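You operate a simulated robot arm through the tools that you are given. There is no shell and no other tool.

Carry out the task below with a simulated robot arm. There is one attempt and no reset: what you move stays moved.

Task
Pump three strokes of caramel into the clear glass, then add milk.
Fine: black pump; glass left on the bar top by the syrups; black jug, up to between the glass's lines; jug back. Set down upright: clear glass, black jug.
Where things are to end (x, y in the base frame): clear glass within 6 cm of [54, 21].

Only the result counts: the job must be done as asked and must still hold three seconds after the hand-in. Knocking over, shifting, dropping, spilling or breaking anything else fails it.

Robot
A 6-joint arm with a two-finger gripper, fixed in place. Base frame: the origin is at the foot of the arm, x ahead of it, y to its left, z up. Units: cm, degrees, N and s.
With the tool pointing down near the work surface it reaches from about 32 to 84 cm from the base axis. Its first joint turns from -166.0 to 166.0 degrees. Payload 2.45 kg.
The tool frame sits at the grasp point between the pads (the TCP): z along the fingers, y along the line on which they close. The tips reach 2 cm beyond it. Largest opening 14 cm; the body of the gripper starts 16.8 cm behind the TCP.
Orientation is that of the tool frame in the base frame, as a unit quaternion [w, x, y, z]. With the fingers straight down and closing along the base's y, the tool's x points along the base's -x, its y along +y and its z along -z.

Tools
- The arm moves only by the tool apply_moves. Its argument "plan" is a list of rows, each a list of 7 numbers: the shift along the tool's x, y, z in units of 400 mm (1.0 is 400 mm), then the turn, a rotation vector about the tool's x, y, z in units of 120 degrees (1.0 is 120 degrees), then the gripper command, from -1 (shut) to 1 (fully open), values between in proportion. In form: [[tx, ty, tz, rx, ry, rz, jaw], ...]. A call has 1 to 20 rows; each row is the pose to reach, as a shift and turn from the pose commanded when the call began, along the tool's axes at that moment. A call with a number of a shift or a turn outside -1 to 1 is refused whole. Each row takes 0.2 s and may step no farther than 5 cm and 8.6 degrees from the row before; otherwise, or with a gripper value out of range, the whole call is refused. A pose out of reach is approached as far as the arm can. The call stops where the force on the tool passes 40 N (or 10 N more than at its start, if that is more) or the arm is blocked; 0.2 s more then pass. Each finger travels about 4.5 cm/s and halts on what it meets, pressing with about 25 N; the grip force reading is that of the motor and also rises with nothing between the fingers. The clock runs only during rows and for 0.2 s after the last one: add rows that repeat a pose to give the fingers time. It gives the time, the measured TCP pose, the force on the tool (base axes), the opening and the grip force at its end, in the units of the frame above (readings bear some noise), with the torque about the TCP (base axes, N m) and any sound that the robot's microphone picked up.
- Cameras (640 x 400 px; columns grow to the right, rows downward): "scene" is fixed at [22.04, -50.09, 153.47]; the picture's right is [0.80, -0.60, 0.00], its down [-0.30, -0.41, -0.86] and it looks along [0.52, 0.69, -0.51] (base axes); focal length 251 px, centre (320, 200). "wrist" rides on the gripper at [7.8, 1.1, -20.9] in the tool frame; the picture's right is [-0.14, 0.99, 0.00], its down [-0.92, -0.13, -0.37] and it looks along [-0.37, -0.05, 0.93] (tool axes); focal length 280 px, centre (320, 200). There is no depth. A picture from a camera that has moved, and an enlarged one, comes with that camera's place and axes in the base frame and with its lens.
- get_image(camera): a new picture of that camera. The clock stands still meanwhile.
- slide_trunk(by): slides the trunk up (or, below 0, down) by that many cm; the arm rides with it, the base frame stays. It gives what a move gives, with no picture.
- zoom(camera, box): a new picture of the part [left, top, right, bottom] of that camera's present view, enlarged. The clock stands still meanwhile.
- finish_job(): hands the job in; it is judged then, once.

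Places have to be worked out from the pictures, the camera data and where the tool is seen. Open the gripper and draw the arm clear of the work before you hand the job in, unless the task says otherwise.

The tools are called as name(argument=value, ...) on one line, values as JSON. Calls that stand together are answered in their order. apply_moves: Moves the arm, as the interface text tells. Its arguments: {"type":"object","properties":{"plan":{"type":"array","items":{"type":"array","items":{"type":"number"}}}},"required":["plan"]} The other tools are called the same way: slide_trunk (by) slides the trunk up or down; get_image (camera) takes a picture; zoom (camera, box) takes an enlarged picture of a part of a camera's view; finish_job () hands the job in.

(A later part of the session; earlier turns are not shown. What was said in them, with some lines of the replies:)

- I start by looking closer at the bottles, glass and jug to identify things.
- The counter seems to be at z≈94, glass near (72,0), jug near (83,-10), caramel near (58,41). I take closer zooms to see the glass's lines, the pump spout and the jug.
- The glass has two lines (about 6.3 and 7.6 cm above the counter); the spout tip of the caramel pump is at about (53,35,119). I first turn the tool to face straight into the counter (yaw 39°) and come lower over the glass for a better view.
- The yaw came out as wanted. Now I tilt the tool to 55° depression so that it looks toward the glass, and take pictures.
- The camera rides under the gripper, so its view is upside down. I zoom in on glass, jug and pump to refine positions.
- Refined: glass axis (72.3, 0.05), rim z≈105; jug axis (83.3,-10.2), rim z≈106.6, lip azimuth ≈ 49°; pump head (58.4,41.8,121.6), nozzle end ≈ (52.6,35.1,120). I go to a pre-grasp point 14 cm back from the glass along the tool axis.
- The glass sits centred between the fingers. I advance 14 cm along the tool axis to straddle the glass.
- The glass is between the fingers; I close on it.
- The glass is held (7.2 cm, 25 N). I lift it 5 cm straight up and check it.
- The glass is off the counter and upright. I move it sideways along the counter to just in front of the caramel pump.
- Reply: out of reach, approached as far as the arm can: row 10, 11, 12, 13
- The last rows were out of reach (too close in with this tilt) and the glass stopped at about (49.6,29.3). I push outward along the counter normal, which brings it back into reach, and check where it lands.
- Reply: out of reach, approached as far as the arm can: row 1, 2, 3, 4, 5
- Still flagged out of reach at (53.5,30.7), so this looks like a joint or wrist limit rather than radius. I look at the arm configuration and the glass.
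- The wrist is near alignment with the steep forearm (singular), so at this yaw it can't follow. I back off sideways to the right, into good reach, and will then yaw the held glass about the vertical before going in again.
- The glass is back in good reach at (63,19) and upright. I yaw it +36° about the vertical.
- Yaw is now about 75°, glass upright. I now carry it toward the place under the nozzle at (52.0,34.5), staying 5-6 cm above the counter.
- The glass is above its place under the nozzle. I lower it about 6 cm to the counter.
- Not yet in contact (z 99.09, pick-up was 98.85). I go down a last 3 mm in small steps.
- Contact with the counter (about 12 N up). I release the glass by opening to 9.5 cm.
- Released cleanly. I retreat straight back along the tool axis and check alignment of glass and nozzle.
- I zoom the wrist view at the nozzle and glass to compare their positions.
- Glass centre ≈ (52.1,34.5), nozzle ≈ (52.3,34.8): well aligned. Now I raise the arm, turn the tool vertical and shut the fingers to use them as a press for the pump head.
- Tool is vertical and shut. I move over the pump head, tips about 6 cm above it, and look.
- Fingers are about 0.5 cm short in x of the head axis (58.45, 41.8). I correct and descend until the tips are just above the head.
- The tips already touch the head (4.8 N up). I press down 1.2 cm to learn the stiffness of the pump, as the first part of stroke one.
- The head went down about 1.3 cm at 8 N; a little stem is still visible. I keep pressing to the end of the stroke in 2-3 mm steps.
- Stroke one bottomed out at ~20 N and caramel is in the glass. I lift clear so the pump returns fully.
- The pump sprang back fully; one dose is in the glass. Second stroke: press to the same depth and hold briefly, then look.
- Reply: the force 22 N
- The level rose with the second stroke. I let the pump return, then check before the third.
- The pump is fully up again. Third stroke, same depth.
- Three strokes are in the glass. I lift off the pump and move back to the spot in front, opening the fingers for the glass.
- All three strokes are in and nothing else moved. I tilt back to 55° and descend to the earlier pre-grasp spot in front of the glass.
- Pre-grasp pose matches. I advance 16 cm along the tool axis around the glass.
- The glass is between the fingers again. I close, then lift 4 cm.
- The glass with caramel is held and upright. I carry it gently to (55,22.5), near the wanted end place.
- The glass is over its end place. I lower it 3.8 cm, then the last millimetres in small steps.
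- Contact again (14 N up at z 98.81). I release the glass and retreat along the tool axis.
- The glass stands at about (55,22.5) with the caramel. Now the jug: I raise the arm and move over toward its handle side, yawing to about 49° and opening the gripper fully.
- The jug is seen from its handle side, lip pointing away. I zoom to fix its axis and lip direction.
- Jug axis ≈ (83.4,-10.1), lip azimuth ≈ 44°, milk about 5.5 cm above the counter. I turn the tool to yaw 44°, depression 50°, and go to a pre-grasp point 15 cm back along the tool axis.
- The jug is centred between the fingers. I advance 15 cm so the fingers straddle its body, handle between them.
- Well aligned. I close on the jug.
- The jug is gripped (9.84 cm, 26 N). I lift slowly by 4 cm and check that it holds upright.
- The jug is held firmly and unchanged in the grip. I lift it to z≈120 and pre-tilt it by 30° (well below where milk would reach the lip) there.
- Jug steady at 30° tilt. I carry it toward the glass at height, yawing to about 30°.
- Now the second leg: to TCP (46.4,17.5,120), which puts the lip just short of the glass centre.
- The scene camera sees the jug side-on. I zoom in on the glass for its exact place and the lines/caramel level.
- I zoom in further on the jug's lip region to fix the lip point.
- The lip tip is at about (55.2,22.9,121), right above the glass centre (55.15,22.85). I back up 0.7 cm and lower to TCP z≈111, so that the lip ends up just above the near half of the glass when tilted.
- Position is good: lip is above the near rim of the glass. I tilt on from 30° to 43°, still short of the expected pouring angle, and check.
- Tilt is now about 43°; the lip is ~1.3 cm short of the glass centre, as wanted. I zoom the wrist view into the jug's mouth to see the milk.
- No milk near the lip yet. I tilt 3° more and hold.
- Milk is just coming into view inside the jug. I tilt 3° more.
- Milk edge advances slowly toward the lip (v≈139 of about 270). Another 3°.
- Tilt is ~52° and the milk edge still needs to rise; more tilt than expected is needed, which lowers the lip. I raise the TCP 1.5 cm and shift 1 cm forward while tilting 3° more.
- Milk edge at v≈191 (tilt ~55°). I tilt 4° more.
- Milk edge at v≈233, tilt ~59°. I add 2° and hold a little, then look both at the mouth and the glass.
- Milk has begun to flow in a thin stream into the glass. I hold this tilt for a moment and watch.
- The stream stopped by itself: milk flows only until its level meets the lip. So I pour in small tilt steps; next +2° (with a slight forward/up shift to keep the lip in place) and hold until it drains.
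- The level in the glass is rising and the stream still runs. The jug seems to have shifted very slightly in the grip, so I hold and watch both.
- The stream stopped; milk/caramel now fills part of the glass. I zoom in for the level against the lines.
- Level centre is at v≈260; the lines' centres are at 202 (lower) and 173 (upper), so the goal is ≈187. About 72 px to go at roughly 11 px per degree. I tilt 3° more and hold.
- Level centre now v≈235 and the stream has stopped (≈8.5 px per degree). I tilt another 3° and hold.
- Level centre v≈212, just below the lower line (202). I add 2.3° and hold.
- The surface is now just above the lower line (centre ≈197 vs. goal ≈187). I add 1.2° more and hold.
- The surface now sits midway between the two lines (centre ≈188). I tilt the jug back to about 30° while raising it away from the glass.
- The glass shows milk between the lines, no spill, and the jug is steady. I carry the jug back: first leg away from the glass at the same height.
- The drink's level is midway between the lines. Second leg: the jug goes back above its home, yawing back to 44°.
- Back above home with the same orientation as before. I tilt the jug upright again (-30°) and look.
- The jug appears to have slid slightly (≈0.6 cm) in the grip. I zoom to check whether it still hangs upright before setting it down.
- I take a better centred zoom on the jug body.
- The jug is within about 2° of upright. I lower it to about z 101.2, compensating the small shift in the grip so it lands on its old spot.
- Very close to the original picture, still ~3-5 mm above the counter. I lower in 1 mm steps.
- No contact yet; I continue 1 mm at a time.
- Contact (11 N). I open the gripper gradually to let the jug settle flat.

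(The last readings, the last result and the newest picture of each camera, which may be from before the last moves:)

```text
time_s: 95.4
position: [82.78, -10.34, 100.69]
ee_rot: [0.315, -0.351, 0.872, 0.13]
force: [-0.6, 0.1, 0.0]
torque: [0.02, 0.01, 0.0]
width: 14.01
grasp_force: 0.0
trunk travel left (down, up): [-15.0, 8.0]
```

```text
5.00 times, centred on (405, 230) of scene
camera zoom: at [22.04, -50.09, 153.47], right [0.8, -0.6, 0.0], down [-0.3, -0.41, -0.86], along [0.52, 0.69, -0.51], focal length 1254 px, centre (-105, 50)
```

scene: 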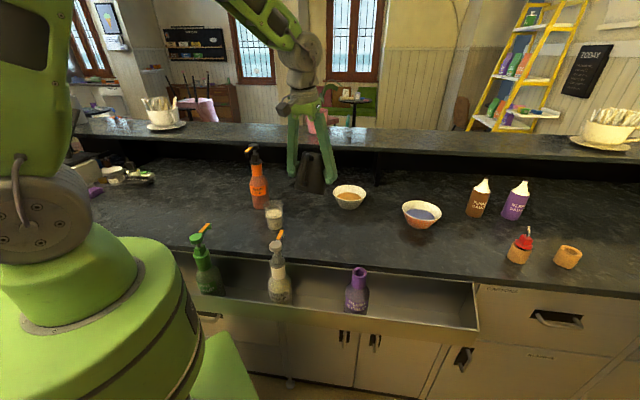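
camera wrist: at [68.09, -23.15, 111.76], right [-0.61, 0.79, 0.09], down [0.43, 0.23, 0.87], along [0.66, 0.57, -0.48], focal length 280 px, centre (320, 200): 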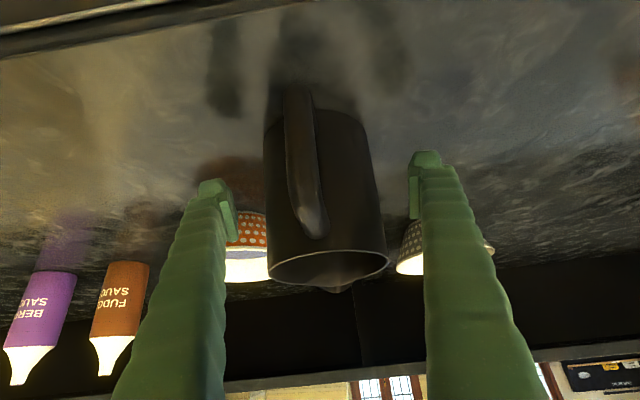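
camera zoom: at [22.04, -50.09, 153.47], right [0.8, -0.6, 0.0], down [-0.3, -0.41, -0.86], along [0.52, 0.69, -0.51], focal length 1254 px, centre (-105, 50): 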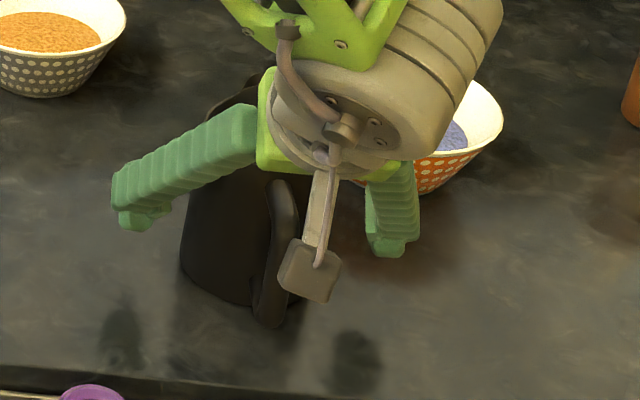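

The jug stands free, upright, at its old spot. I retreat straight back along the tool axis and then up.

apply_moves(plan=[[0, 0, -0.05, 0, 0, 0, 1], [0, 0, -0.12, 0, 0, 0, 1], [0, 0, -0.2, 0, 0, 0, 1], [0, 0, -0.29, 0, 0, 0, 1], [0, 0, -0.38, 0, 0, 0, 1], [-0.06, 0, -0.45, 0, 0, 0, 1], [-0.12, 0, -0.52, 0, 0, 0, 1], [-0.18, 0, -0.59, 0, 0, 0, 1], [-0.24, 0, -0.66, 0, 0, 0, 1]])

get_image(camera="scene")

zoom(camera="scene", box=[360, 190, 450, 270])

zoom(camera="scene", box=[255, 195, 300, 235])

get_image(camera="wrist")

```text
time_s: 97.4
position: [76.0, -17.04, 127.28]
ee_rot: [0.315, -0.351, 0.872, 0.13]
force: [-0.2, 0.6, 0.1]
torque: [-0.01, -0.01, -0.03]
width: 13.99
grasp_force: 0.0
trunk travel left (down, up): [-15.0, 8.0]
```

```text
taken
```

scene: 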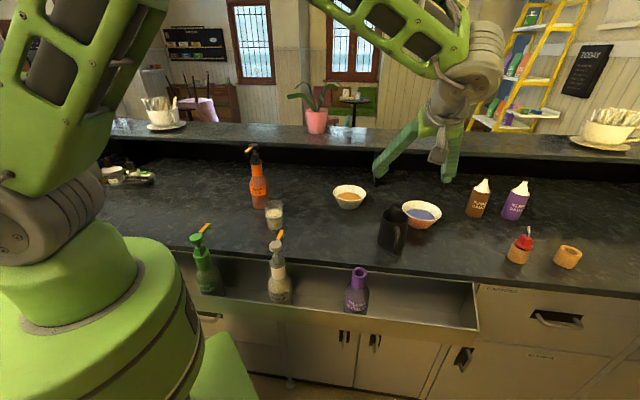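

```text
5.00 times, centred on (405, 230) of scene
camera zoom: at [22.04, -50.09, 153.47], right [0.8, -0.6, 0.0], down [-0.3, -0.41, -0.86], along [0.52, 0.69, -0.51], focal length 1254 px, centre (-105, 50)
```

zoom: 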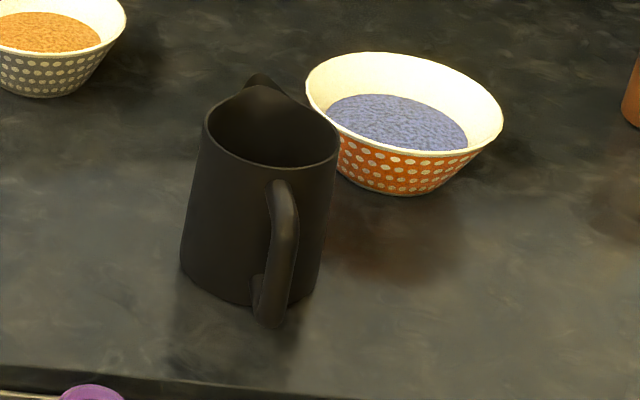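

```text
10.00 times, centred on (278, 215) of scene
camera zoom: at [22.04, -50.09, 153.47], right [0.8, -0.6, 0.0], down [-0.3, -0.41, -0.86], along [0.52, 0.69, -0.51], focal length 2509 px, centre (745, 50)
```

zoom: 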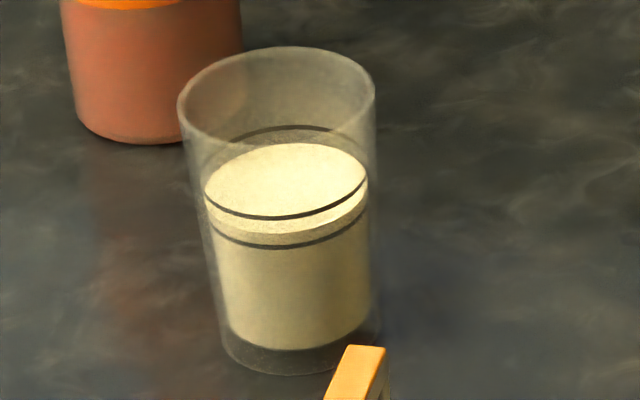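

```text
taken
camera wrist: at [61.28, -29.8, 138.39], right [-0.61, 0.79, 0.09], down [0.43, 0.23, 0.87], along [0.66, 0.57, -0.48], focal length 280 px, centre (320, 200)
```

wrist: 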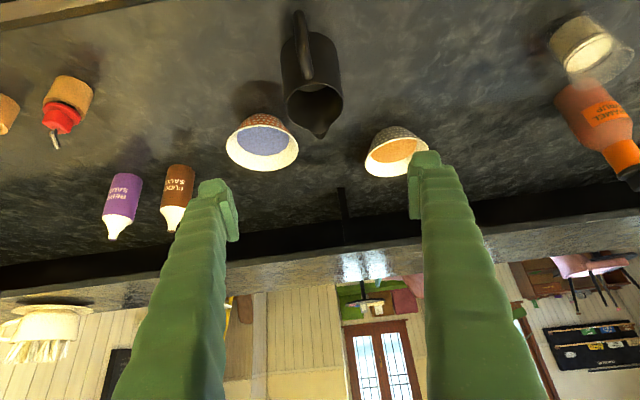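

Jug is back where it was, the glass is filled between the lines, at about (55.1,22.9). I check that the caramel bottle is unmoved and draw the arm further up and away.

apply_moves(plan=[[-0.05, 0, -0.08, 0, 0, 0, 1], [-0.1, 0, -0.16, 0, 0, 0, 1], [-0.15, 0, -0.24, 0, 0, 0, 1], [-0.2, 0, -0.32, 0, 0, 0, 1], [-0.2, 0, -0.32, 0, 0, 0, 1], [-0.2, 0, -0.32, 0, 0, 0, 1]])

zoom(camera="scene", box=[230, 140, 290, 215])

get_image(camera="scene")

```text
time_s: 98.8
position: [74.68, -18.35, 142.13]
ee_rot: [0.315, -0.351, 0.872, 0.13]
force: [0.0, 0.2, 0.2]
torque: [0.0, -0.02, -0.02]
width: 14.0
grasp_force: 0.1
trunk travel left (down, up): [-15.0, 8.0]
```

```text
5.33 times, centred on (260, 178) of scene
camera zoom: at [22.04, -50.09, 153.47], right [0.8, -0.6, 0.0], down [-0.3, -0.41, -0.86], along [0.52, 0.69, -0.51], focal length 1338 px, centre (640, 320)
```

zoom: 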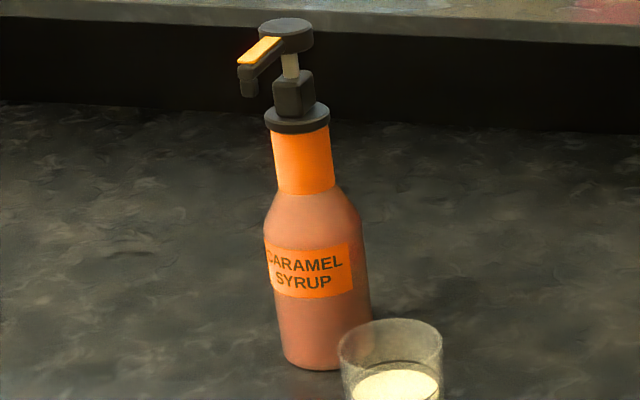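

```text
taken
```

scene: 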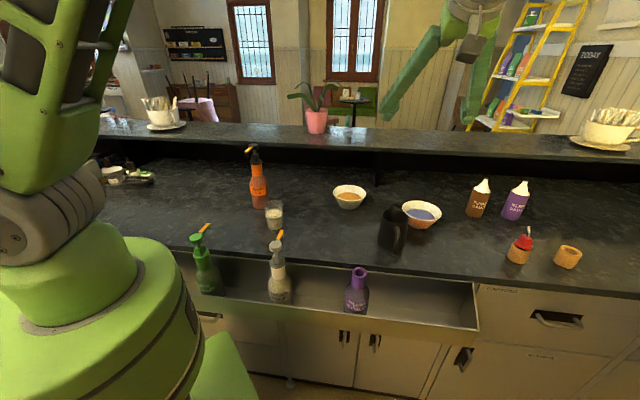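

The caramel bottle is exactly where it was, the jug is back upright, the glass stands filled between its lines near (55,22.9), and the arm is clear with the gripper open. I hand the job in.

finish_job()

```text
The job is handed in.
```

The drink is made and the job is handed in; I have no verdict on it yet.

- **Caramel:** I gave the black pump three full strokes into the clear glass, letting it spring back fully each time. The bottle did not move.
- **Milk:** I poured from the black jug in small tilts until the surface sat about midway between the glass's two lines. I saw no spill on the counter.
- **Glass:** It stands upright at about (55.1, 22.9), roughly 2 cm from the target of (54, 21).
- **Jug:** It is back upright on its old spot. It slid about half a centimetre in the grip during the pour, so I corrected for that when setting it down. It may be turned a degree or two from how it stood.

Everything else looks unmoved in the last pictures. The arm is drawn clear with the gripper open.
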